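You operate a simulated robot arm through the tools that you are given. There is no shell and no other tool.

Carry out the task below with a simulated robot arm. There is one attempt and no reset: what you move stays moved.

TASK
Shut off the air, move the blue tube back to the nest ports and wipe up the oil.
Fine: valve first, then the blue button once; use the yellow pad and put it back. What is to be rubbed or washed off counts as gone when no trace of it is left.
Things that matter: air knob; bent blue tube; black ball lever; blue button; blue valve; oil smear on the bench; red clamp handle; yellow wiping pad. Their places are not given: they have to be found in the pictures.

It is judged by the outcome, as a careful person would: the job done as asked, and still so three seconds after it is handed in. It fails if anything else is knocked over, pushed out of place, dropped, spilled or broken.

THE ROBOT
A 6-joint arm with a fingered hand, fixed in place. Base frame: the origin is on the floor under the middle of its stand, x ahead of it, y to its left, z up; the work surface is at about z = 860. Lengths are in mm, angles in rad, forces in N, time in s.
With the tool pointing down near the work surface it reaches from about 320 to 940 mm from the base axis. Its first joint turns from -2.897 to 2.897 rad. Payload 5 kg.
The tool frame sits at the grasp point between the pads (the TCP): z along the fingers, y along the line on which they close. The tips reach 37 mm beyond it. The gripper opens to 124 mm; its body begins 43 mm behind the TCP. The gripper is a hand of 3 fingers: y runs from the thumb to the fingers, the wrist lies at [-21, -125, -215] in the tool frame.
Orientation is that of the tool frame in the base frame, as a unit quaternion [x, y, z, w]. With the fingers straight down and the wrist toward the robot, the tool's x, y and z point along [0, 1, 0], [1, 0, 0] and [0, 0, -1] of the base frame.

THE INTERFACE
- The arm moves only by the tool nudge_tool. Its argument "motion" is a list of rows, each an object of numbers (a shift or turn left out is 0): "x", "y", "z": the shift along the tool's x, y, z in units of 500 mm (1.0 is 500 mm); "ax", "ay", "az": the turn, a rotation vector about the tool's x, y, z in units of 60 degrees (1.0 is 60 degrees). In form: [{"x": .., "y": .., "z": .., "ax": .., "ay": .., "az": ..}, ...]. A call has 1 to 20 rows; each row is the pose to reach, as a shift and turn from the pose commanded when the call began, along the tool's axes at that moment. A call with a number of a shift or a turn outside -1 to 1 is refused whole. A row lasts 0.2 s, in which the tool goes at most 50 mm and 0.15 rad; a call with a longer step from one row to the next is refused whole. A pose out of reach is approached as far as the arm can. The call stops where the force on the tool passes 40 N (or 10 N more than at its start, if that is more) or the arm is blocked; 0.2 s more then pass. In this call time passes only in rows, and 0.2 s behind the last. It gives the time, the measured TCP pose, the force on the tool (base axes), the opening and the grip force at its end, in the units of the frame above (readings bear some noise), with the torque about the TCP (base axes, N m) and any sound that the robot's microphone picked up.
- Cameras (640 x 400 px; columns grow to the right, rows downward): "scene" is fixed at [401.8, 499.5, 1445.1]; the picture's right is [-0.85, -0.53, 0.00], its down [-0.20, 0.32, -0.93] and it looks along [0.49, -0.78, -0.38] (base axes); focal length 340 px, centre (320, 200). "wrist" rides on the gripper at [72, -104, -154] in the tool frame; the picture's right is [-0.83, 0.26, -0.49], its down [-0.51, -0.72, 0.47] and it looks along [-0.23, 0.64, 0.73] (tool axes); focal length 243 px, centre (320, 200).
- grab_frame(camera): a new picture of that camera. No time passes.
- move_fingers(index, middle, thumb_bend, thumb_turn): sets how far each is bent, from 0 (flat) to 100 (curled in); at 30 the hand is open as for a grip, at 70 the pads meet at the TCP. One left out holds its place. A second passes; each finger stops where it meets its share of the squeeze, and holds until it gets a number again. It is the only way to open and close the hand. It gives what a move gives, with no picture; readings hold the bend of each and the force on the fingers (four entries, about 0 where the hand has none), thumb and palm. thumb_turn goes from beside the hand (0) to across from the fingers (100), as for a grip.
- point_at(camera, pixels): for up to 12 pixels [column, row] of the newest picture of that camera ("zoom" is the newest enlarged one), the place [x, y, z] in the base frame of the surface seen there, good to about 2 mm. No time passes.
- inspect(camera, box): a new picture of the part [left, top, right, bottom] of that camera's present view, enlarged. No time passes.
- job_done(): hands the job in; it is judged then, once.

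Open the gripper and draw the arm clear of the work before you hand the job in, unless the task says otherwise.

The tools are called after "Request:" as a command line: name --argument value ..., lists and objects as JSON in quotes. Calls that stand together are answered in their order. nudge_tool: Moves the arm, as the interface text tells. Its arguments: {"type":"object","properties":{"motion":{"type":"array","items":{"type":"object","properties":{"x":{"type":"number"},"y":{"type":"number"},"z":{"type":"number"},"ax":{"type":"number"},"ay":{"type":"number"},"az":{"type":"number"}}}}},"required":["motion"]} The other tools are called the same way: move_fingers (index, middle, thumb_bend, thumb_turn) moves the fingers one by one; grab_frame (camera) takes a picture; point_at (camera, pixels) gives the place of the surface under pixels of a picture; inspect (camera, box) takes an enlarged picture of a part of a camera's view; job_done () hands the job in.

At the start:

```text
clock: 0.0
tcp_pos: [631.5, -393.4, 1183.4]
orientation: [0.707, 0.707, 0.0, 0.0]
contact_force: [0.0, 0.3, 0.1]
moment: [0.01, -0.01, -0.01]
grip_width: 123.8
gripper_force: 0.0
shape: jaw
bend: [30.0, 30.0, 30.0, 98.0]
finger forces: [0.0, 0.0, 0.0, 0.0, 0.0, 0.0]
```

scene: 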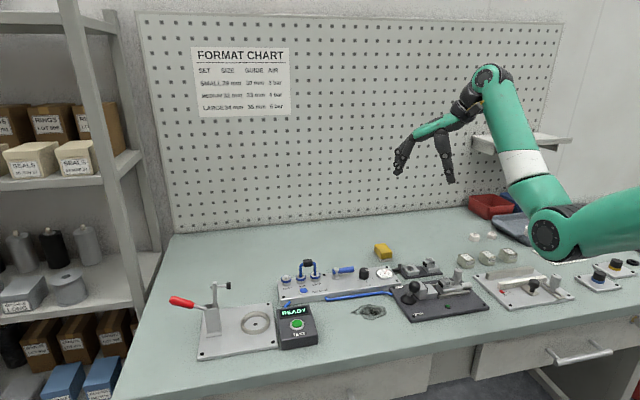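
wrist: 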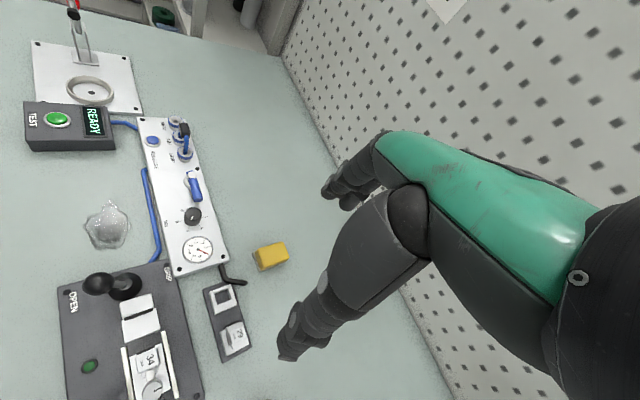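

I start by looking closer at the bench: the air panel sits around scene (340,275), the pad near (383,251), the oil smear near (370,311). I take enlarged views.

Request:
inspect --camera "scene" --box '[260, 230, 420, 330]'

Request:
inspect --camera "wrist" --box '[20, 80, 300, 280]'

Request:
inspect --camera "scene" --box '[380, 220, 640, 340]'

```text
4.00 times, centred on (340, 280) of scene
```

zoom: 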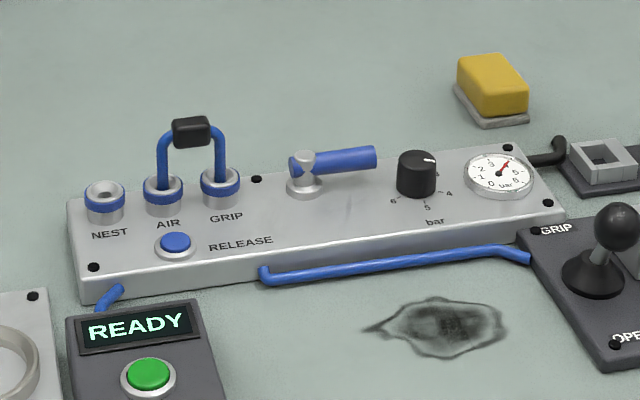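

```text
2.00 times, centred on (160, 180) of wrist
```

zoom: 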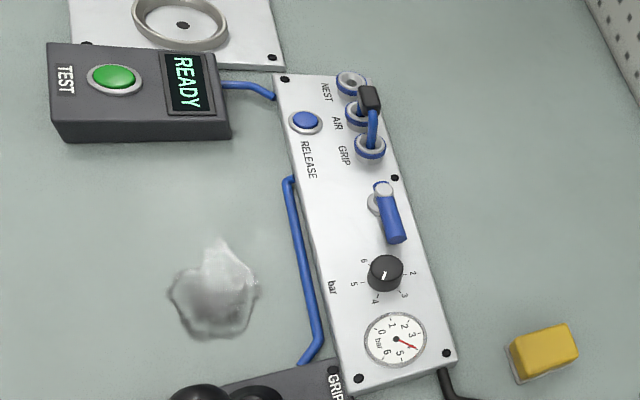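

```text
2.46 times, centred on (510, 280) of scene
```

zoom: 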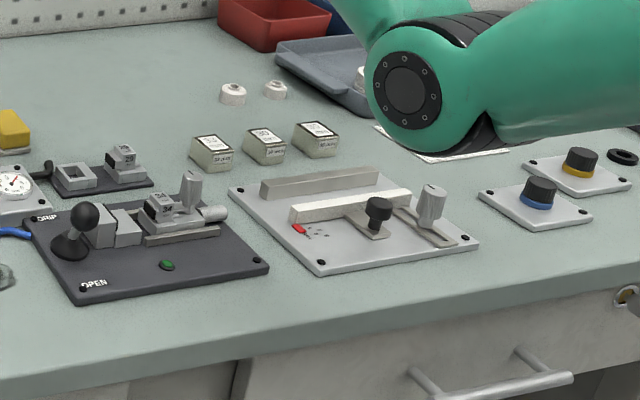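

The panel shows tube in AIR and GRIP, the valve lever lying along the panel (open) and READY lit. I take a tighter enlarged view to measure the parts.

Request:
inspect --camera "scene" --box '[270, 250, 366, 310]'

```text
6.67 times, centred on (318, 280) of scene
```

zoom: 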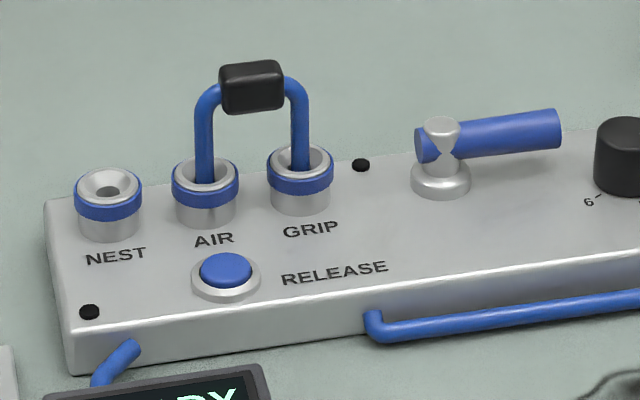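

Measuring ports (108,185), (205,180), (300,165), tube grip block (250,85), valve pivot (442,130), lever end (550,130), button (226,268) in this zoom.

Request:
point_at --camera "zoom" --pixels '[[108, 186], [204, 193], [300, 183], [250, 70], [250, 95], [442, 125], [550, 122], [470, 130], [226, 265], [205, 130], [300, 130], [360, 165]]'

Request:
point_at --camera "scene" --pixels '[[383, 247], [388, 255], [370, 311], [358, 312], [384, 311], [298, 322], [411, 284], [364, 272], [384, 270], [355, 298]]'

```text
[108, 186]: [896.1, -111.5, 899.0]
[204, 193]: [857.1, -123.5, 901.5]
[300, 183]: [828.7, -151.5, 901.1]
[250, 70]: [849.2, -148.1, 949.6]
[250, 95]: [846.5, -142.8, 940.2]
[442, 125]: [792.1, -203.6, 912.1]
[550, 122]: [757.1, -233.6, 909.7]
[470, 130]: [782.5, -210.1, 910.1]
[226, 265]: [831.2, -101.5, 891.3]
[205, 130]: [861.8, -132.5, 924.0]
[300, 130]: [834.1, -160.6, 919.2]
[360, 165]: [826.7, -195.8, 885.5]
```

```text
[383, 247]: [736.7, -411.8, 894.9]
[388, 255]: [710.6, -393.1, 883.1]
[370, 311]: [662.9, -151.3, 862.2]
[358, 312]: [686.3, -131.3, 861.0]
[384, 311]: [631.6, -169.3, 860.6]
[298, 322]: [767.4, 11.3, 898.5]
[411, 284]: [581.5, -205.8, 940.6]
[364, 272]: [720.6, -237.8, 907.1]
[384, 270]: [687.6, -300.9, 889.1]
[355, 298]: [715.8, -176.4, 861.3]
```

The scene measurements are oblique, so I cross-check with an enlarged wrist view from above (ports at wrist (178,122), (181,137), (185,154)).

Request:
inspect --camera "wrist" --box '[130, 105, 242, 175]'

```text
5.71 times, centred on (186, 140) of wrist
```

zoom: 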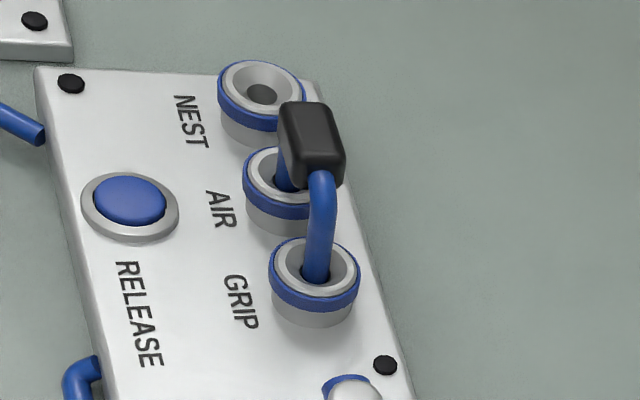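

Measuring port rims, the button and the tube block in this enlarged wrist view.

Request:
point_at --camera "zoom" --pixels '[[232, 82], [294, 82], [262, 68], [252, 185], [275, 160], [278, 265], [350, 262], [318, 292], [130, 200], [315, 120], [310, 160], [70, 84]]'

Request:
point_at --camera "zoom" --pixels '[[385, 365], [292, 140], [335, 140], [318, 225], [300, 115], [340, 185], [305, 180], [260, 95]]'

```text
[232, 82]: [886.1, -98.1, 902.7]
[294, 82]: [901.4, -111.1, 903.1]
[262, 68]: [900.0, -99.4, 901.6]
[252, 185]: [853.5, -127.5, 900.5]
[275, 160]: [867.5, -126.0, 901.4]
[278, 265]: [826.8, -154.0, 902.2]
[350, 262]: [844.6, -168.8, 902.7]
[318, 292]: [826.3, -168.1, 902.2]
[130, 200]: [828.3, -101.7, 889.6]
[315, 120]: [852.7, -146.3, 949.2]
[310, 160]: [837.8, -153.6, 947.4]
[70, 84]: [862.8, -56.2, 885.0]
```

```text
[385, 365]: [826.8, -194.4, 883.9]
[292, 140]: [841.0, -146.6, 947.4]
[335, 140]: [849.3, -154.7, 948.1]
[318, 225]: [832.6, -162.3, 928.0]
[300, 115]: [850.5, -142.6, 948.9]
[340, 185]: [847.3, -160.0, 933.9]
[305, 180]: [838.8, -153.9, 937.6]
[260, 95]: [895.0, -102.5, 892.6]
```

NEST centre is about (893,-105), AIR (864,-133), GRIP (836,-161), tube block top about (848,-150,949), button (829,-101,890), valve pivot (792,-206). I close the hand here in free air to see what its closed tip looks like.

Request:
move_fingers --index 70 --middle 70 --thumb_bend 70 --thumb_turn 100

Request:
grab_frame --camera "wrist"

Request:
inspect --camera "scene" --box '[370, 60, 530, 200]'

```text
clock: 1.0
tcp_pos: [632.5, -393.3, 1183.6]
orientation: [0.707, 0.707, 0.0, 0.0]
contact_force: [0.0, 0.0, 0.0]
moment: [-0.02, -0.02, 0.02]
grip_width: 7.8
gripper_force: 0.1
shape: fingers
bend: [70.0, 70.0, 70.0, 100.0]
finger forces: [0.0, 0.0, 0.0, 0.0, 0.0, 0.0]
```

```text
taken
```

wrist: 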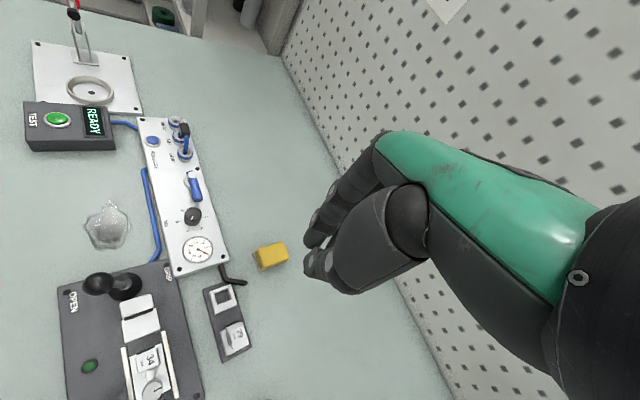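

```text
2.86 times, centred on (450, 130) of scene
```

zoom: 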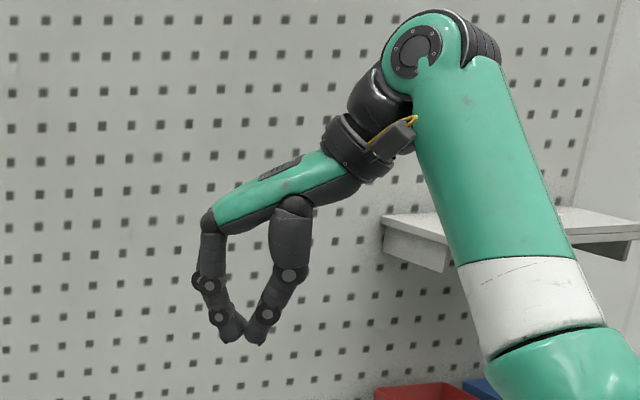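

The closed hand forms a compact tip near wrist (315,255). I measure the finger surfaces there to know where the tips are relative to the TCP.

Request:
inspect --camera "wrist" --box '[280, 180, 440, 300]'

Request:
point_at --camera "wrist" --pixels '[[308, 243], [316, 222], [309, 262], [318, 278], [331, 272], [350, 285], [340, 240], [360, 200], [330, 195], [380, 235]]'

```text
3.33 times, centred on (360, 240) of wrist
```

zoom: 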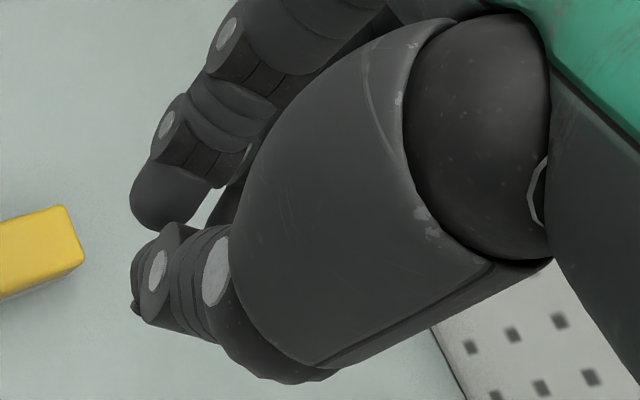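

```text
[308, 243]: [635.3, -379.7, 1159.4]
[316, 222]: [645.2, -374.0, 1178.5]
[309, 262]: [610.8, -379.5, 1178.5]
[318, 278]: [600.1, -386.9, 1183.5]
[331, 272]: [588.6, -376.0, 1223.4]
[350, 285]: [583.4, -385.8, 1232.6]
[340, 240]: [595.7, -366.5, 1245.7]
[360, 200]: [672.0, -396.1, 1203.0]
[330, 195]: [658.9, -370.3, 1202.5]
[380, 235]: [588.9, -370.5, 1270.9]
```

Both finger tips and the thumb meet near the TCP. I try a pointing shape (index at 70, middle curled, thumb laid back) to have a single finger for pushing and pressing.

Request:
move_fingers --index 55 --middle 100 --thumb_bend 30 --thumb_turn 100

Request:
grab_frame --camera "wrist"

Request:
inspect --camera "scene" --box '[370, 60, 530, 200]'

```text
clock: 2.0
tcp_pos: [632.0, -392.2, 1182.6]
orientation: [0.707, 0.707, 0.0, 0.0]
contact_force: [0.3, 0.2, 0.6]
moment: [-0.01, 0.03, -0.01]
grip_width: 89.9
gripper_force: 0.1
shape: fingers
bend: [55.0, 100.0, 30.0, 98.0]
finger forces: [0.1, 0.1, 0.0, 0.1, 0.0, 0.0]
```

```text
taken
```

wrist: 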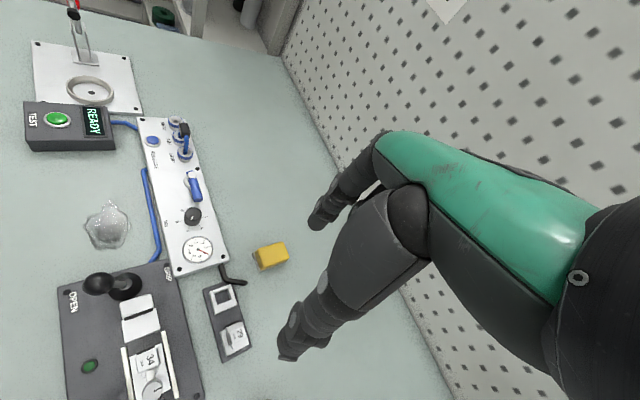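

```text
2.86 times, centred on (450, 130) of scene
```

zoom: 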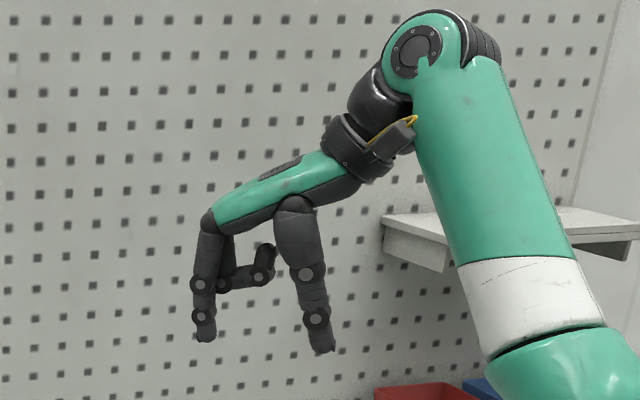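

Index now points straight down (zoom (206,335)), with the middle finger curled. I measure the index tip and thumb tip positions.

Request:
point_at --camera "zoom" --pixels '[[206, 336], [206, 320], [197, 335], [214, 335], [202, 285], [207, 250], [325, 347], [310, 275], [265, 262], [260, 280]]'

Request:
point_at --camera "wrist" --pixels '[[314, 222], [310, 217], [320, 228], [280, 350], [290, 358]]'

```text
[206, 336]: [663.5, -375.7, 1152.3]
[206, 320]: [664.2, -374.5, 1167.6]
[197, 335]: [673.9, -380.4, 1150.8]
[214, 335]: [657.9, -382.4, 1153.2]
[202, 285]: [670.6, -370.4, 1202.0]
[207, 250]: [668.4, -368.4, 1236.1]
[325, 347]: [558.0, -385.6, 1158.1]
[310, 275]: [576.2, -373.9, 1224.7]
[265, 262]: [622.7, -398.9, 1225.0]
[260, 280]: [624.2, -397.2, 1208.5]
```

```text
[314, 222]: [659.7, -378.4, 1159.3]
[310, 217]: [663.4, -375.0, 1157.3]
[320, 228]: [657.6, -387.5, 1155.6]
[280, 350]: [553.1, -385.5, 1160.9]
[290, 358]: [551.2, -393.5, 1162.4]
```

Index tip sits about [10, 34, 37] in the tool frame. I yaw the tool 45° so that its y runs across the panel, and hover above the valve at about (743,-230,1040).

Request:
nudge_tool --motion '[{"x": 0.0466, "y": 0.0317, "z": 0.0, "az": 0.107}, {"x": 0.0931, "y": 0.0634, "z": 0.02, "az": 0.214}, {"x": 0.1397, "y": 0.0951, "z": 0.07, "az": 0.321}, {"x": 0.1863, "y": 0.1269, "z": 0.12, "az": 0.428}, {"x": 0.2329, "y": 0.1586, "z": 0.17, "az": 0.535}, {"x": 0.2794, "y": 0.1903, "z": 0.23, "az": 0.642}, {"x": 0.326, "y": 0.222, "z": 0.286, "az": 0.75}]'

Request:
grab_frame --camera "wrist"

Request:
grab_frame --camera "scene"

```text
clock: 3.6
tcp_pos: [743.1, -229.7, 1037.5]
orientation: [0.925, 0.381, 0.0, 0.0]
contact_force: [0.0, -0.2, -0.1]
moment: [0.02, -0.04, 0.0]
grip_width: 89.9
gripper_force: 0.1
shape: fingers
bend: [55.0, 100.0, 30.0, 98.0]
finger forces: [0.0, 0.0, 0.0, 0.1, 0.0, 0.0]
```

```text
taken
```

wrist: 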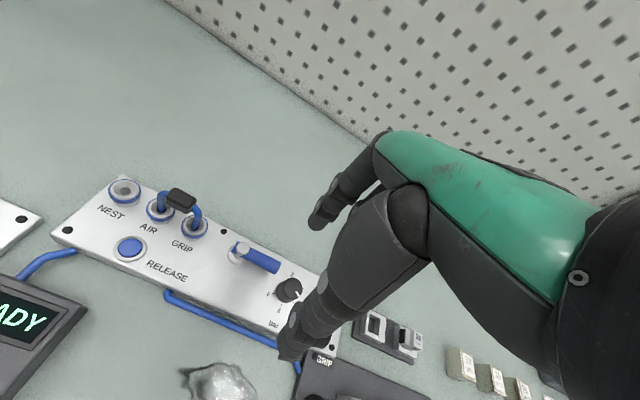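

```text
taken
```

scene: 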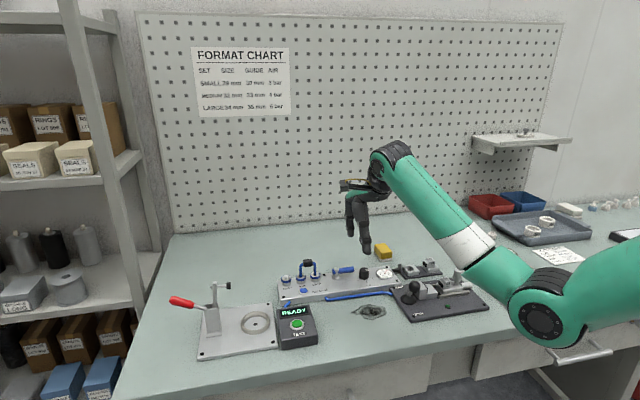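

The wrist camera now sees the panel well; the valve is at about (255,255). I zoom on it and measure.

Request:
inspect --camera "wrist" --box '[190, 210, 318, 290]'

```text
5.00 times, centred on (254, 250) of wrist
```

zoom: 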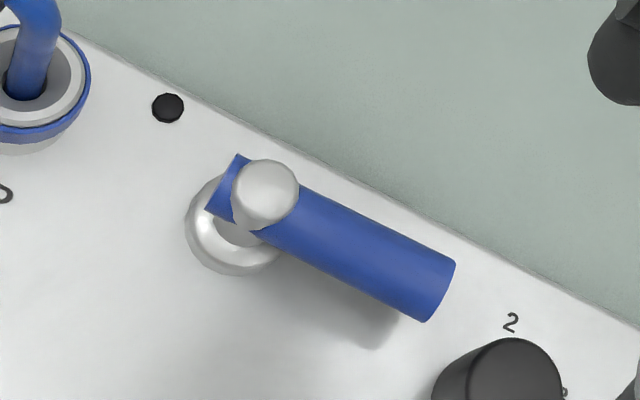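

Request:
point_at --camera "zoom" --pixels '[[265, 190], [440, 290], [425, 318], [455, 265], [350, 240], [235, 160], [210, 210], [230, 265], [515, 370], [300, 190], [270, 235], [395, 330]]'

```text
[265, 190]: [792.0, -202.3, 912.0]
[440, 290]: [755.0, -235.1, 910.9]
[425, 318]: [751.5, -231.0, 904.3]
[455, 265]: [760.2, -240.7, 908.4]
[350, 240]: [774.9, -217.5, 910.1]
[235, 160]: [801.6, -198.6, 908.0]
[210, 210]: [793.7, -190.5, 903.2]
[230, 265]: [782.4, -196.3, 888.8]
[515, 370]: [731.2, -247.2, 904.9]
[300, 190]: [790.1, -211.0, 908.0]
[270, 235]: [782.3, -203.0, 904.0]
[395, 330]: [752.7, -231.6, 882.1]
```

Valve pivot about (791,-203), lever end (755,-235), top z 911. I lower the index to behind the lever in steps; first to TCP z≈965 and check.

Request:
nudge_tool --motion '[{"x": 0.008, "y": 0.006, "z": 0.05}, {"x": 0.008, "y": 0.006, "z": 0.1}, {"x": 0.008, "y": 0.006, "z": 0.145}]'

Request:
grab_frame --camera "wrist"

Request:
inspect --camera "scene" --box '[280, 180, 440, 300]'

```text
clock: 4.4
tcp_pos: [744.9, -228.9, 966.3]
orientation: [0.924, 0.382, 0.0, 0.0]
contact_force: [-0.4, -0.5, -0.6]
moment: [0.01, -0.01, -0.01]
grip_width: 90.0
gripper_force: 0.1
shape: fingers
bend: [55.0, 100.0, 30.0, 98.0]
finger forces: [0.1, 0.0, 0.0, 0.1, 0.1, 0.0]
```

```text
taken
```

wrist: 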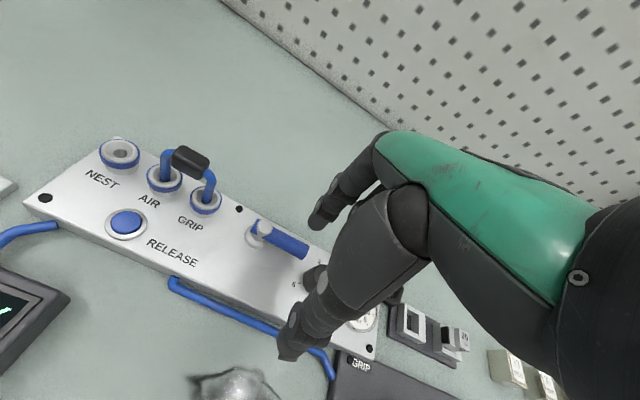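

```text
3.33 times, centred on (360, 240) of scene
```

zoom: 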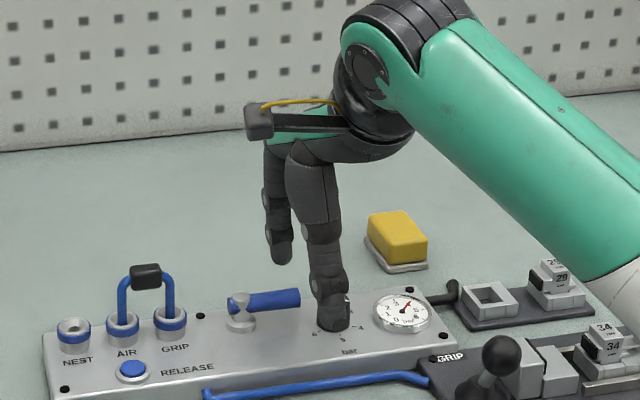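

The index tip shows at zoom (282,258) and the thumb at (335,322), visually in front of the knob. I measure both before going lower.

Request:
point_at --camera "zoom" --pixels '[[282, 258], [274, 258], [289, 258], [335, 322], [322, 318], [346, 320], [270, 298], [298, 300], [347, 302], [335, 332]]'

Request:
point_at --camera "wrist" --pixels '[[313, 222], [320, 228], [309, 217], [283, 345], [290, 358], [310, 275]]'

```text
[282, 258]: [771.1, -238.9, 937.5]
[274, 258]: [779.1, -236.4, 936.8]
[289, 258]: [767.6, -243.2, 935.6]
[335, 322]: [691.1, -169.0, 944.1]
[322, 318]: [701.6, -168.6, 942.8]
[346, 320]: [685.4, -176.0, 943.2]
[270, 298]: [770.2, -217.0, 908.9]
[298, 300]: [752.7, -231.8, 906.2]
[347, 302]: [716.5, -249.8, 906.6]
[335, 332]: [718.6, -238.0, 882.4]
```

```text
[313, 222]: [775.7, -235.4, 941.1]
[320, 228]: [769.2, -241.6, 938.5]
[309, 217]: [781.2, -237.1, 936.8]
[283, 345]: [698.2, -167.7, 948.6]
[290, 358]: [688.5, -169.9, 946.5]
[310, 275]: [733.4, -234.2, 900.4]
```

Index is about 22 mm behind the lever axis, so clearance is about 6 mm. I descend the last 37 mm so the tip is level with the lever.

Request:
nudge_tool --motion '[{"x": 0.002, "y": 0.004, "z": 0.04}, {"x": 0.002, "y": 0.004, "z": 0.073}]'

Request:
inspect --camera "wrist" --box '[220, 170, 380, 290]'

Request:
inspect --camera "scene" --box '[300, 210, 420, 300]'

```text
clock: 5.0
tcp_pos: [747.1, -230.5, 931.4]
orientation: [0.924, 0.383, 0.001, 0.0]
contact_force: [-0.1, 0.0, -0.3]
moment: [0.01, -0.02, 0.02]
grip_width: 89.9
gripper_force: 0.1
shape: fingers
bend: [55.0, 100.0, 30.0, 98.0]
finger forces: [0.1, 0.0, 0.0, 0.0, 0.0, 0.0]
```

```text
3.33 times, centred on (300, 230) of wrist
```

zoom: 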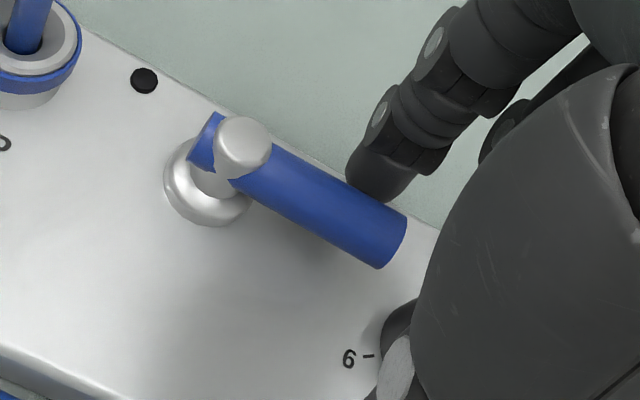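

```text
4.44 times, centred on (360, 255) of scene
```

zoom: 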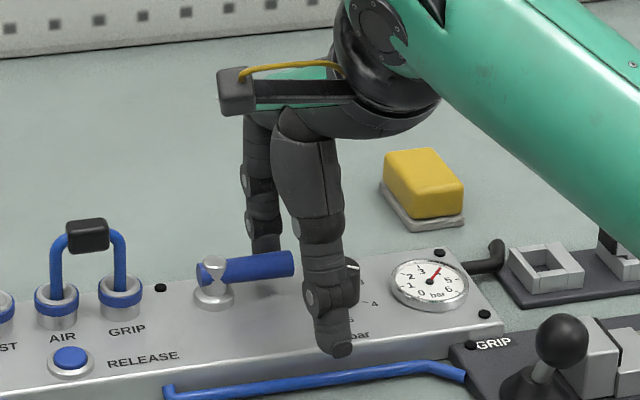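

The index is just behind the lever and level with it. I sweep it along an arc about the pivot, pushing the lever toward the front (clockwise), first about half way.

Request:
nudge_tool --motion '[{"x": 0, "y": -0.0167}, {"x": -0.0025, "y": -0.028}, {"x": -0.0047, "y": -0.0389}, {"x": -0.004, "y": -0.05}, {"x": -0.0033, "y": -0.0612}, {"x": 0.0005, "y": -0.072}, {"x": 0.004, "y": -0.0826}]'

Request:
inspect --camera "wrist" --box '[220, 170, 380, 290]'

Request:
inspect --camera "scene" --box '[300, 210, 420, 300]'

```text
clock: 6.6
tcp_pos: [720.5, -200.1, 931.1]
orientation: [0.924, 0.383, 0.0, 0.001]
contact_force: [1.1, -0.8, 0.5]
moment: [-0.06, 0.0, -0.06]
grip_width: 92.4
gripper_force: 0.4
shape: fingers
bend: [54.0, 100.0, 30.0, 98.0]
finger forces: [1.1, 0.1, 0.0, 0.1, 0.0, 0.1]
```

```text
3.33 times, centred on (300, 230) of wrist
```

zoom: 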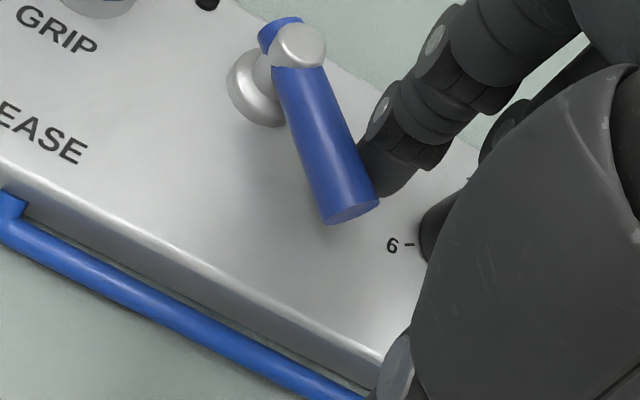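

```text
4.44 times, centred on (360, 255) of scene
```

zoom: 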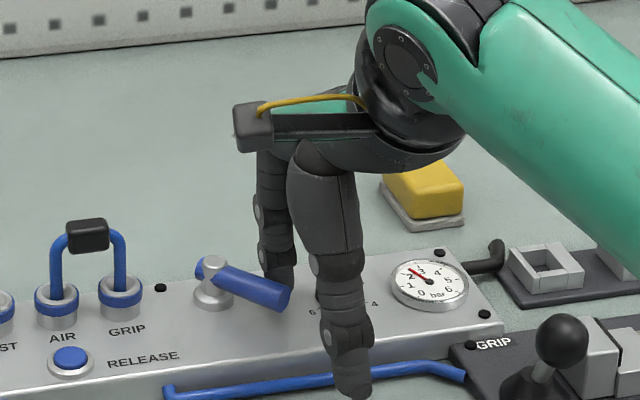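

The lever is following and the gauge fell from 4 toward 2, so this is the closing direction. I continue the arc to about 90° in total.

Request:
nudge_tool --motion '[{"x": 0.006, "y": -0.0097}, {"x": 0.0124, "y": -0.0187}, {"x": 0.0205, "y": -0.0265}, {"x": 0.0294, "y": -0.0337}, {"x": 0.039, "y": -0.039}, {"x": 0.0495, "y": -0.0435}]'

Request:
inspect --camera "wrist" --box '[220, 140, 380, 260]'

Request:
inspect --camera "scene" --box '[300, 210, 420, 300]'

```text
clock: 8.0
tcp_pos: [724.3, -167.7, 931.8]
orientation: [0.925, 0.381, -0.001, 0.0]
contact_force: [-6.5, -8.9, 2.4]
moment: [-0.27, 0.06, -0.39]
grip_width: 92.5
gripper_force: 5.6
shape: fingers
bend: [53.0, 100.0, 30.0, 98.0]
finger forces: [10.6, 0.0, 0.1, 0.0, 0.1, 0.0]
```

```text
3.33 times, centred on (300, 200) of wrist
```

zoom: 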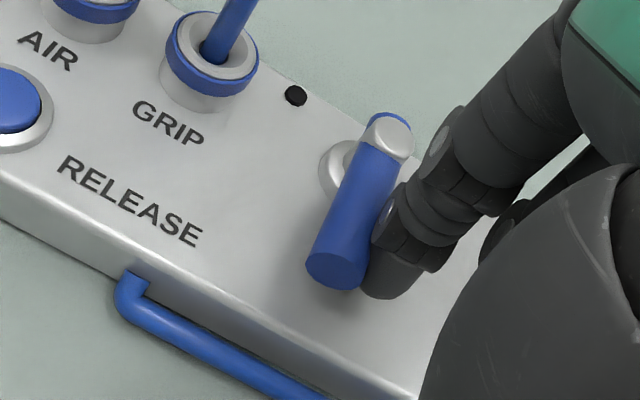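

```text
4.44 times, centred on (360, 255) of scene
```

zoom: 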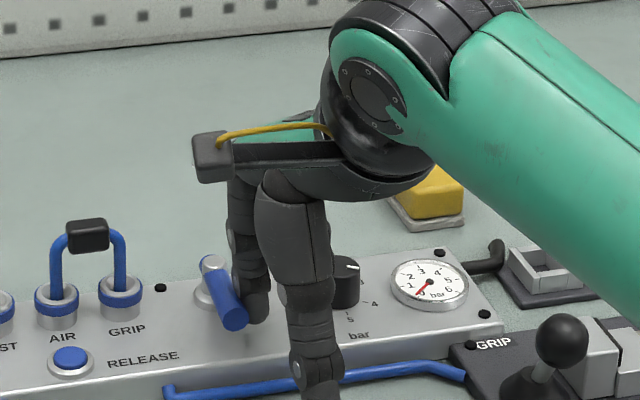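

The finger meets a stop (10.6 N) and the gauge reads 0: the valve is shut. I back the finger off the lever and lift clear.

Request:
nudge_tool --motion '[{"x": -0.015, "y": 0.003}, {"x": -0.03, "y": 0.005}, {"x": -0.03, "y": 0.005, "z": -0.05}, {"x": -0.03, "y": 0.005, "z": -0.12}, {"x": -0.03, "y": 0.005, "z": -0.2}]'

Request:
grab_frame --camera "wrist"

Request:
inspect --camera "scene" --box '[260, 220, 420, 320]'

```text
clock: 9.2
tcp_pos: [717.5, -180.5, 1032.2]
orientation: [0.924, 0.383, 0.0, 0.0]
contact_force: [0.7, 0.3, 0.3]
moment: [0.0, 0.01, 0.01]
grip_width: 90.4
gripper_force: 0.1
shape: fingers
bend: [55.0, 100.0, 30.0, 98.0]
finger forces: [0.0, 0.0, 0.1, 0.0, 0.1, 0.0]
```

```text
taken
```

wrist: 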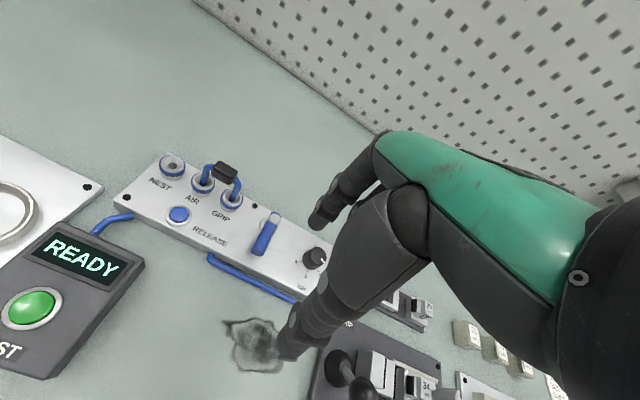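

```text
4.00 times, centred on (340, 270) of scene
```

zoom: 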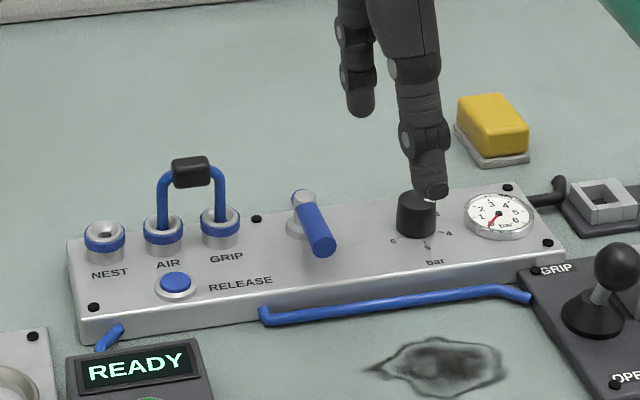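

The valve lever lies across the panel and the gauge needle is down at 0. Now I measure the button at wrist (179,214) and the lever, zoomed.

Request:
inspect --camera "wrist" --box '[140, 150, 300, 270]'

```text
3.33 times, centred on (220, 210) of wrist
```

zoom: 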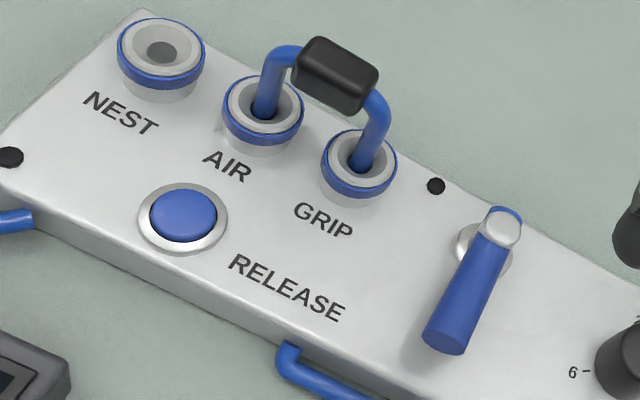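

Request:
point_at --camera "zoom" --pixels '[[183, 215], [153, 215], [213, 213], [183, 238], [183, 195], [141, 217], [226, 217], [500, 225], [447, 335], [472, 280], [162, 52], [120, 48]]'

Request:
point_at --camera "zoom" --pixels '[[203, 50], [163, 68], [226, 102], [300, 110], [323, 155], [395, 160], [360, 192], [298, 70], [375, 65], [320, 40], [350, 110], [362, 90]]'

```text
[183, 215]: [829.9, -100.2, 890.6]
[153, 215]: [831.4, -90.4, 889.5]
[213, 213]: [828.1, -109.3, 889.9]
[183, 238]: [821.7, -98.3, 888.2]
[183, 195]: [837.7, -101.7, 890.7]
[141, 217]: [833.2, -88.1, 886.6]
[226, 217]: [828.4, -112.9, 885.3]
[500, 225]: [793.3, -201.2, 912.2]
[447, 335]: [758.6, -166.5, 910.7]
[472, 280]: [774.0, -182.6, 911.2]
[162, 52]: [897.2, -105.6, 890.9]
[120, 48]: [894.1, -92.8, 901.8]
```

```text
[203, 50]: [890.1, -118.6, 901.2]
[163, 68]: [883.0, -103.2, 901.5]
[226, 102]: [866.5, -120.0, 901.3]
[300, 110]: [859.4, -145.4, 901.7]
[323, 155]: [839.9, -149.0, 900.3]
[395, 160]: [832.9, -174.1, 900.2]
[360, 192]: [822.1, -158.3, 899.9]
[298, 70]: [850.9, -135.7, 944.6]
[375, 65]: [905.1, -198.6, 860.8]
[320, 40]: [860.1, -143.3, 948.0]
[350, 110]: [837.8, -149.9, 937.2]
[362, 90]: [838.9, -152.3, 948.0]
```

Button centre is (829.8,-100,890.5) and the lever now points at exactly 135°, a full 90° turn. Before pressing I check where the TEST box lies relative to the thumb.

Request:
point_at --camera "wrist" --pixels '[[76, 224], [144, 264], [22, 252], [140, 275], [40, 375], [100, 330], [85, 258], [33, 308], [75, 350], [128, 218]]'

```text
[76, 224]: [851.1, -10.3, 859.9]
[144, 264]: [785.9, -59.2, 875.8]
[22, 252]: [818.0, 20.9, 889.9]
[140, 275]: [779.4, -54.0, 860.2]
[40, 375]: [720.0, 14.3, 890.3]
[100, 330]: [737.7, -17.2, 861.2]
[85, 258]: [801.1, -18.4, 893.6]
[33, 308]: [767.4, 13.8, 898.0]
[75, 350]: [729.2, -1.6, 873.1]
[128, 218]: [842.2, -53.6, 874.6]
```

The box top is at z≈890 and the thumb would come near its edge, so I open the thumb further and check where its tip goes.

Request:
move_fingers --thumb_bend 0

Request:
grab_frame --camera "wrist"

Request:
inspect --camera "scene" --box '[300, 130, 460, 270]'

```text
clock: 10.2
tcp_pos: [718.0, -180.9, 1031.9]
orientation: [0.924, 0.383, 0.0, 0.0]
contact_force: [-0.2, 0.1, -0.2]
moment: [-0.01, 0.02, 0.0]
grip_width: 115.9
gripper_force: 0.1
shape: fingers
bend: [55.0, 100.0, 0.0, 95.0]
finger forces: [0.1, 0.0, 0.1, 0.0, 0.1, 0.0]
```

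```text
taken
```

wrist: 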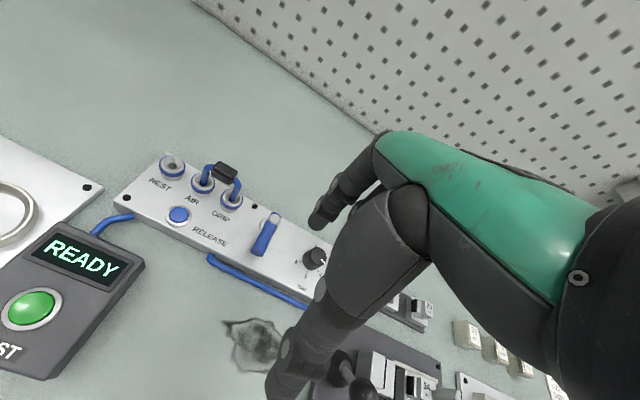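

```text
2.86 times, centred on (380, 200) of scene
```

zoom: 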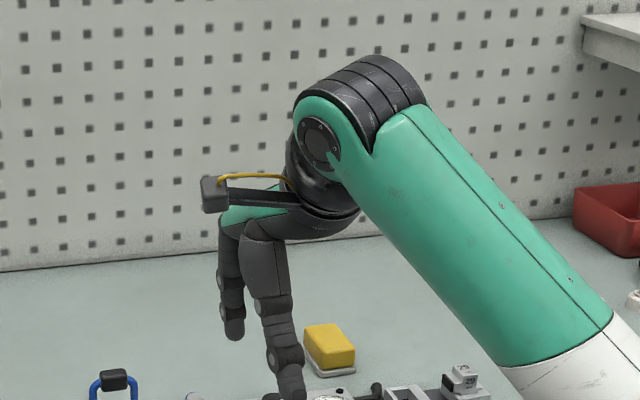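

An open thumb reaches out further, which is worse. I put the thumb back to 30 and will press with the tool yawed back to straight ahead, so the thumb hangs over the free bench in front of the panel.

Request:
move_fingers --thumb_bend 30

Request:
nudge_tool --motion '[{"x": 0.03, "y": 0.0015, "az": -0.107}, {"x": 0.06, "y": 0.003, "az": -0.214}, {"x": 0.09, "y": 0.0045, "az": -0.321}, {"x": 0.12, "y": 0.006, "az": -0.428}, {"x": 0.15, "y": 0.0075, "az": -0.535}, {"x": 0.18, "y": 0.009, "az": -0.642, "z": 0.03}, {"x": 0.2093, "y": 0.0101, "az": -0.75, "z": 0.07}, {"x": 0.2093, "y": 0.0101, "az": -0.75, "z": 0.094}]'

Request:
grab_frame --camera "wrist"

Request:
inspect --camera "scene" --box '[240, 190, 400, 310]'

```text
clock: 11.2
tcp_pos: [718.9, -179.6, 1031.4]
orientation: [0.924, 0.382, 0.0, -0.001]
contact_force: [-0.4, 0.0, -0.1]
moment: [0.0, -0.02, 0.0]
grip_width: 90.8
gripper_force: 0.0
shape: fingers
bend: [55.0, 100.0, 30.0, 97.0]
finger forces: [0.0, 0.1, 0.1, 0.0, 0.0, 0.0]
```

```text
clock: 13.0
tcp_pos: [792.8, -108.1, 986.1]
orientation: [0.707, 0.707, 0.0, 0.0]
contact_force: [1.0, 0.4, 0.1]
moment: [-0.02, 0.03, -0.03]
grip_width: 91.0
gripper_force: 0.3
shape: fingers
bend: [55.0, 100.0, 30.0, 97.0]
finger forces: [0.0, 0.1, 0.1, 0.0, 0.1, 0.1]
```

```text
taken
```

wrist: 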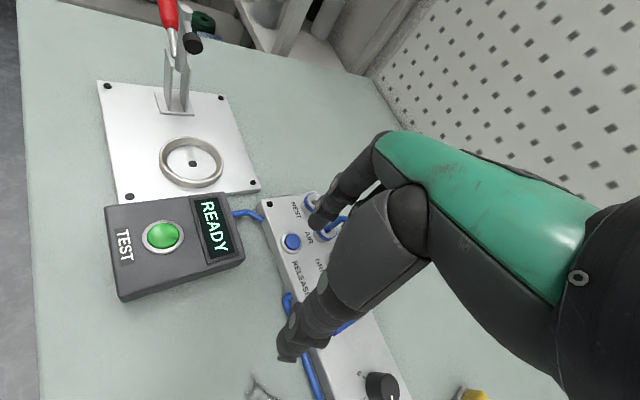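

```text
3.33 times, centred on (320, 250) of scene
```

zoom: 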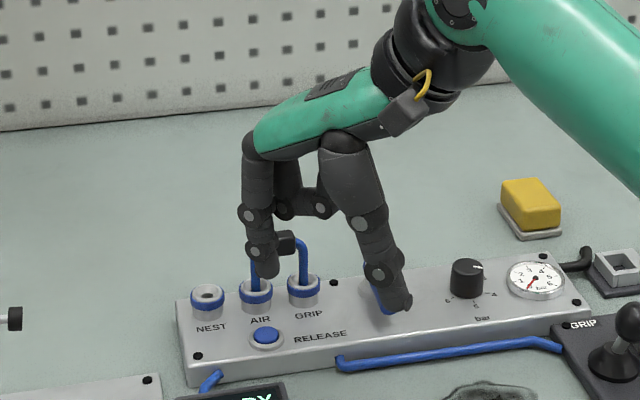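

Index tip appears at zoom (266,272) above the button. I measure it to align exactly.

Request:
point_at --camera "zoom" --pixels '[[267, 270], [258, 270], [277, 270], [268, 274], [400, 306], [265, 335]]'

Request:
point_at --camera "wrist" --pixels '[[313, 222], [309, 218], [320, 227], [283, 345], [292, 242]]'

```text
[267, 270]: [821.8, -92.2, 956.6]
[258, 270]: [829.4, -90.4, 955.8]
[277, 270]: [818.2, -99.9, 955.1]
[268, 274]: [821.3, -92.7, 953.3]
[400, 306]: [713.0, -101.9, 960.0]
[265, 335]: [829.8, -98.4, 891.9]
```

```text
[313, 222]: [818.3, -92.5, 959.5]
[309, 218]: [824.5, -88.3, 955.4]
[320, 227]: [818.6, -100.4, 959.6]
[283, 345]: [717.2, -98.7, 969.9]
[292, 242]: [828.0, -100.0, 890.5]
```

The tip is about 3 mm short of the button centre; I correct and go down to about 10 mm above the button.

Request:
nudge_tool --motion '[{"x": -0.001, "y": 0.003, "z": 0.03}, {"x": -0.001, "y": 0.003, "z": 0.06}, {"x": -0.001, "y": 0.003, "z": 0.092}, {"x": -0.001, "y": 0.003, "z": 0.092}]'

Request:
inspect --camera "scene" --box '[270, 230, 366, 302]'

Request:
inspect --camera "wrist" --box '[250, 160, 410, 260]'

```text
clock: 14.0
tcp_pos: [795.1, -109.0, 937.3]
orientation: [0.706, 0.708, 0.0, -0.001]
contact_force: [1.2, 0.3, -0.4]
moment: [0.03, 0.03, -0.01]
grip_width: 91.1
gripper_force: 0.1
shape: fingers
bend: [55.0, 100.0, 30.0, 97.0]
finger forces: [0.0, 0.0, 0.1, 0.0, 0.0, 0.0]
```

```text
5.56 times, centred on (318, 266) of scene
```

zoom: 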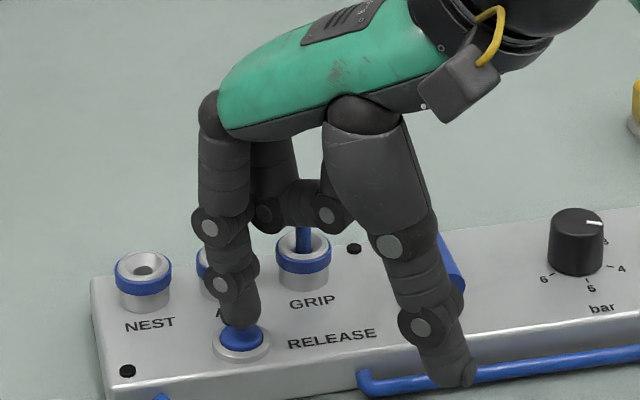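

```text
4.00 times, centred on (330, 210) of wrist
```

zoom: 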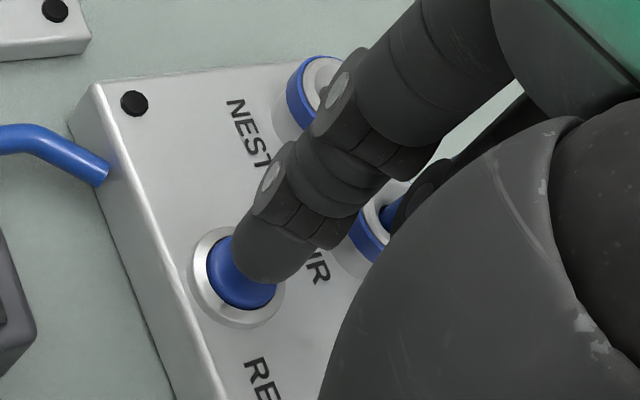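

The index tip sits right above the button with about 10 mm to go. I press straight down about 14 mm in one slow stroke and read the force and sound.

Request:
nudge_tool --motion '[{"x": -0.002, "z": 0.01}, {"x": -0.002, "z": 0.018}, {"x": -0.002, "z": 0.023}, {"x": -0.002, "z": 0.027}, {"x": -0.002, "z": 0.03}]'

Request:
inspect --camera "scene" --box '[270, 250, 350, 310]'

Request:
inspect --camera "wrist" --box '[250, 160, 410, 260]'

```text
clock: 15.2
tcp_pos: [795.5, -109.4, 925.4]
orientation: [0.708, 0.707, 0.001, 0.001]
contact_force: [-0.5, -2.7, 13.8]
moment: [0.08, -0.51, -0.08]
grip_width: 90.0
gripper_force: 6.6
shape: fingers
bend: [56.0, 100.0, 30.0, 97.0]
finger forces: [13.7, 0.0, 0.1, 0.0, 0.1, 0.0]
heard: click
```

```text
6.67 times, centred on (310, 280) of scene
```

zoom: 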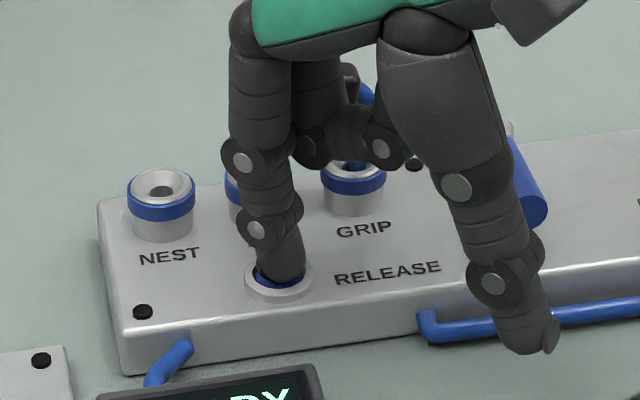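

```text
4.00 times, centred on (330, 210) of wrist
```

zoom: 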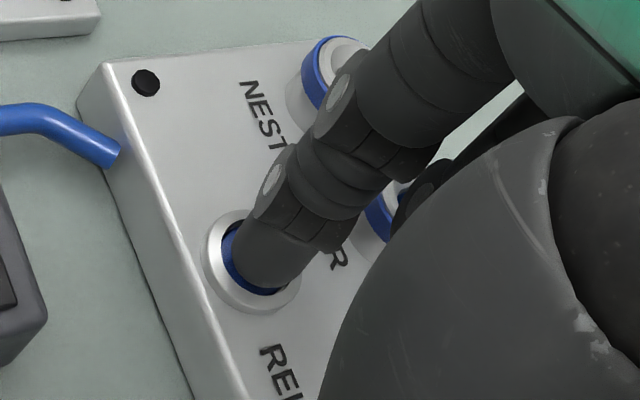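

A click was heard at 13.8 N and the button is down; pressed once. I lift straight up clear of it.

Request:
nudge_tool --motion '[{"z": -0.05}, {"z": -0.12}, {"z": -0.2}, {"z": -0.27}]'

Request:
inspect --camera "scene" --box '[260, 240, 420, 330]'

```text
clock: 16.2
tcp_pos: [793.5, -109.6, 1058.4]
orientation: [0.708, 0.706, 0.001, 0.0]
contact_force: [-0.4, 0.1, 0.1]
moment: [0.03, -0.03, 0.0]
grip_width: 91.1
gripper_force: 0.0
shape: fingers
bend: [55.0, 100.0, 30.0, 97.0]
finger forces: [0.0, 0.0, 0.0, 0.0, 0.1, 0.1]
```

```text
4.00 times, centred on (340, 285) of scene
```

zoom: 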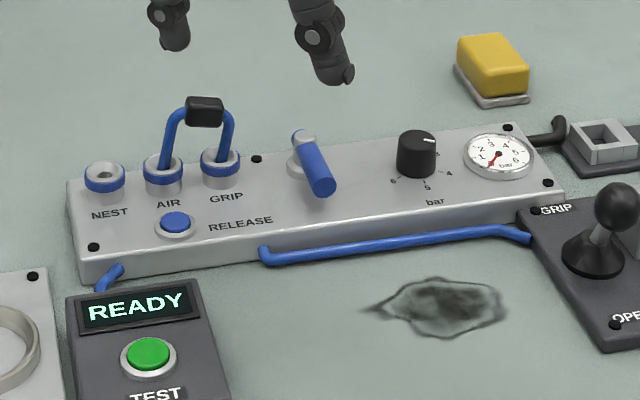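

The tube now looks tilted to the right (block at zoom (205,112)); it may be loose after release or my curled middle finger brushed it. I look closer before gripping it.

Request:
inspect --camera "scene" --box '[275, 250, 339, 290]'

Request:
grab_frame --camera "wrist"

```text
10.00 times, centred on (307, 270) of scene
```

zoom: 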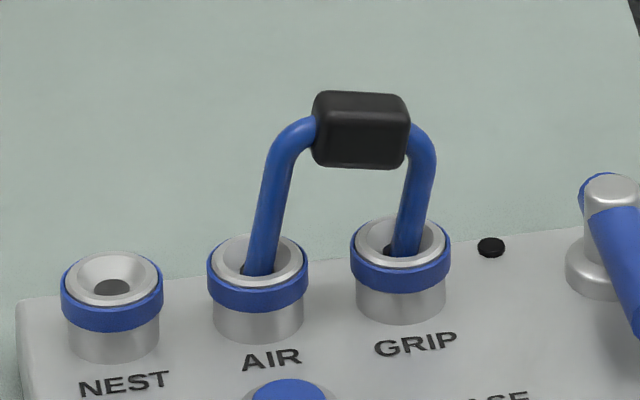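

```text
taken
```

wrist: 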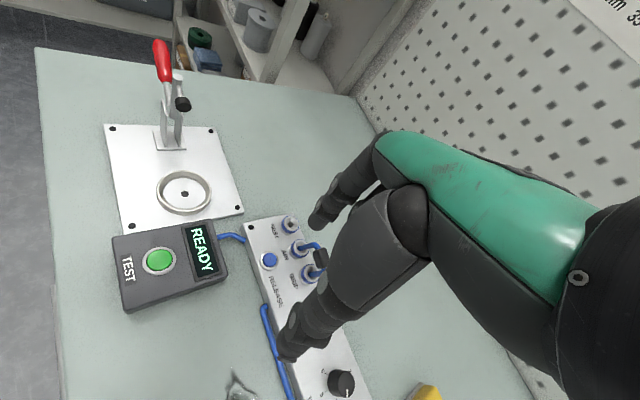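

The tube is leaning in its ports, still seated. I measure the leaned block and legs.

Request:
point_at --camera "zoom" --pixels '[[320, 97], [403, 100], [318, 160], [402, 163], [360, 130], [360, 97], [290, 130], [425, 140], [255, 262], [402, 245], [275, 190], [415, 195]]'

```text
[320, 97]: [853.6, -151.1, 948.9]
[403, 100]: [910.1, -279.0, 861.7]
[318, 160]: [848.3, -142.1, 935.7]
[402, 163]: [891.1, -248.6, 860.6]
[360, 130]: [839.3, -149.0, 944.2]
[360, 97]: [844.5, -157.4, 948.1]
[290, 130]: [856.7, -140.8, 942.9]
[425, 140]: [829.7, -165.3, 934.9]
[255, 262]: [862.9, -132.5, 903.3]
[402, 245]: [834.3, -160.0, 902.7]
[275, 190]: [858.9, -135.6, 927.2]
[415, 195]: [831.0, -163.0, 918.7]
```

The block centre is now about (844,-153.5,942). To judge where the pads would meet it, I test a near-grip shape here in free air in side view.

Request:
move_fingers --index 60 --middle 60 --thumb_bend 60 --thumb_turn 100

Request:
inspect --camera "scene" --box '[260, 160, 420, 280]'

Request:
inspect --camera "wrist" --box '[260, 180, 420, 300]'

```text
clock: 17.2
tcp_pos: [793.3, -109.2, 1058.8]
orientation: [0.707, 0.707, 0.0, 0.0]
contact_force: [-0.6, -0.8, -0.5]
moment: [-0.02, 0.0, 0.03]
grip_width: 37.3
gripper_force: 0.1
shape: fingers
bend: [60.0, 60.0, 60.0, 100.0]
finger forces: [0.0, 0.0, 0.1, 0.1, 0.0, 0.0]
```

```text
3.33 times, centred on (340, 220) of scene
```

zoom: 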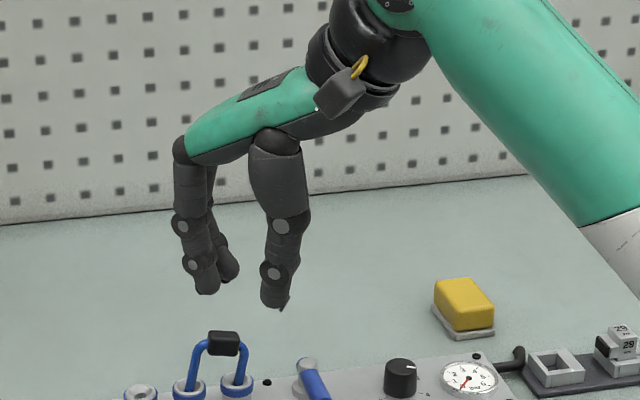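

```text
3.33 times, centred on (340, 240) of wrist
```

zoom: 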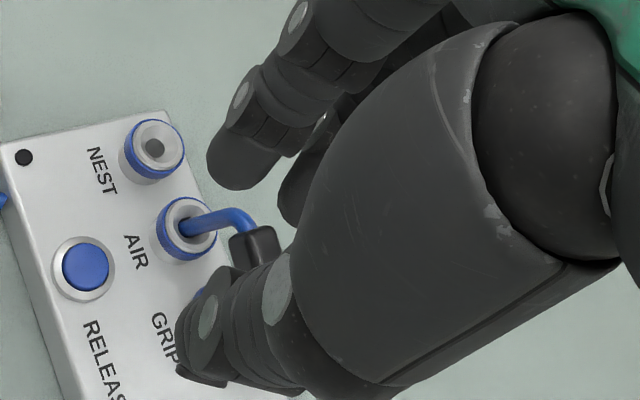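

At bend 60 the distal pads (about 15–37 mm beyond the TCP) hang parallel, so the TCP should sit ~25 mm above the block centre. I open to 45, yaw 45° and hover over the block.

Request:
move_fingers --index 42 --middle 42 --thumb_bend 42

Request:
nudge_tool --motion '[{"x": -0.0126, "y": 0.0146, "az": 0.107}, {"x": -0.0251, "y": 0.0291, "az": 0.214}, {"x": -0.0377, "y": 0.0437, "az": 0.321}, {"x": -0.0503, "y": 0.0583, "az": 0.428}, {"x": -0.0629, "y": 0.0729, "az": 0.535}, {"x": -0.0754, "y": 0.0874, "az": 0.642}, {"x": -0.088, "y": 0.102, "az": 0.75, "z": 0.01}, {"x": -0.088, "y": 0.102, "az": 0.75, "z": 0.01}]'

Request:
grab_frame --camera "wrist"

Request:
inspect --camera "scene" --box '[260, 180, 380, 300]'

```text
clock: 18.2
tcp_pos: [794.0, -111.0, 1059.2]
orientation: [0.707, 0.707, 0.0, 0.0]
contact_force: [0.4, -0.6, -0.5]
moment: [0.02, 0.01, 0.03]
grip_width: 91.5
gripper_force: 0.1
shape: fingers
bend: [42.0, 42.0, 42.0, 99.0]
finger forces: [0.0, 0.1, 0.1, 0.0, 0.1, 0.0]
```

```text
clock: 20.0
tcp_pos: [846.7, -154.4, 1054.5]
orientation: [0.924, 0.382, 0.0, -0.001]
contact_force: [0.3, -1.0, -0.3]
moment: [-0.02, 0.0, 0.01]
grip_width: 91.6
gripper_force: 0.0
shape: fingers
bend: [42.0, 42.0, 42.0, 99.0]
finger forces: [0.0, 0.0, 0.1, 0.1, 0.0, 0.0]
```

```text
taken
```

wrist: 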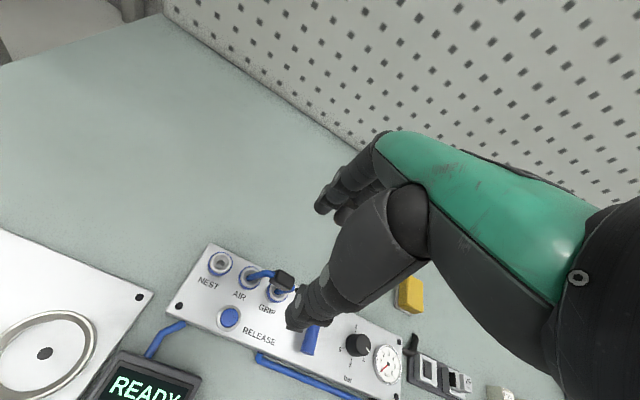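

```text
3.33 times, centred on (320, 240) of scene
```

zoom: 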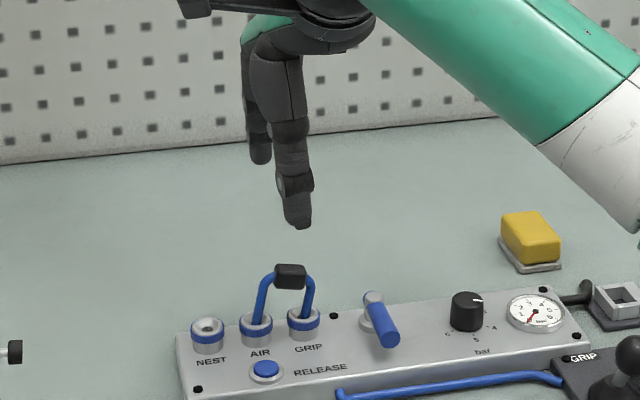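

Request:
inspect --camera "wrist" --box '[230, 240, 326, 300]'

```text
6.67 times, centred on (278, 270) of wrist
```

zoom: 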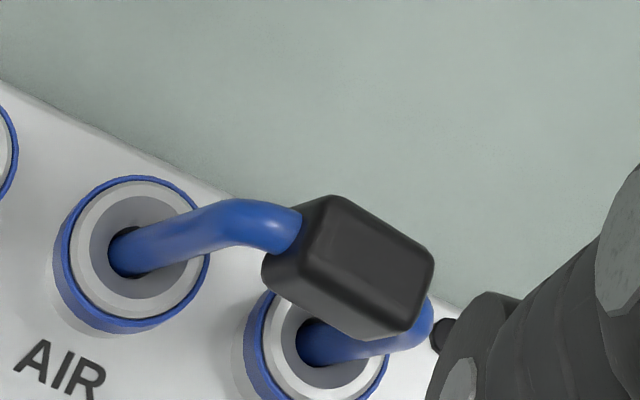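

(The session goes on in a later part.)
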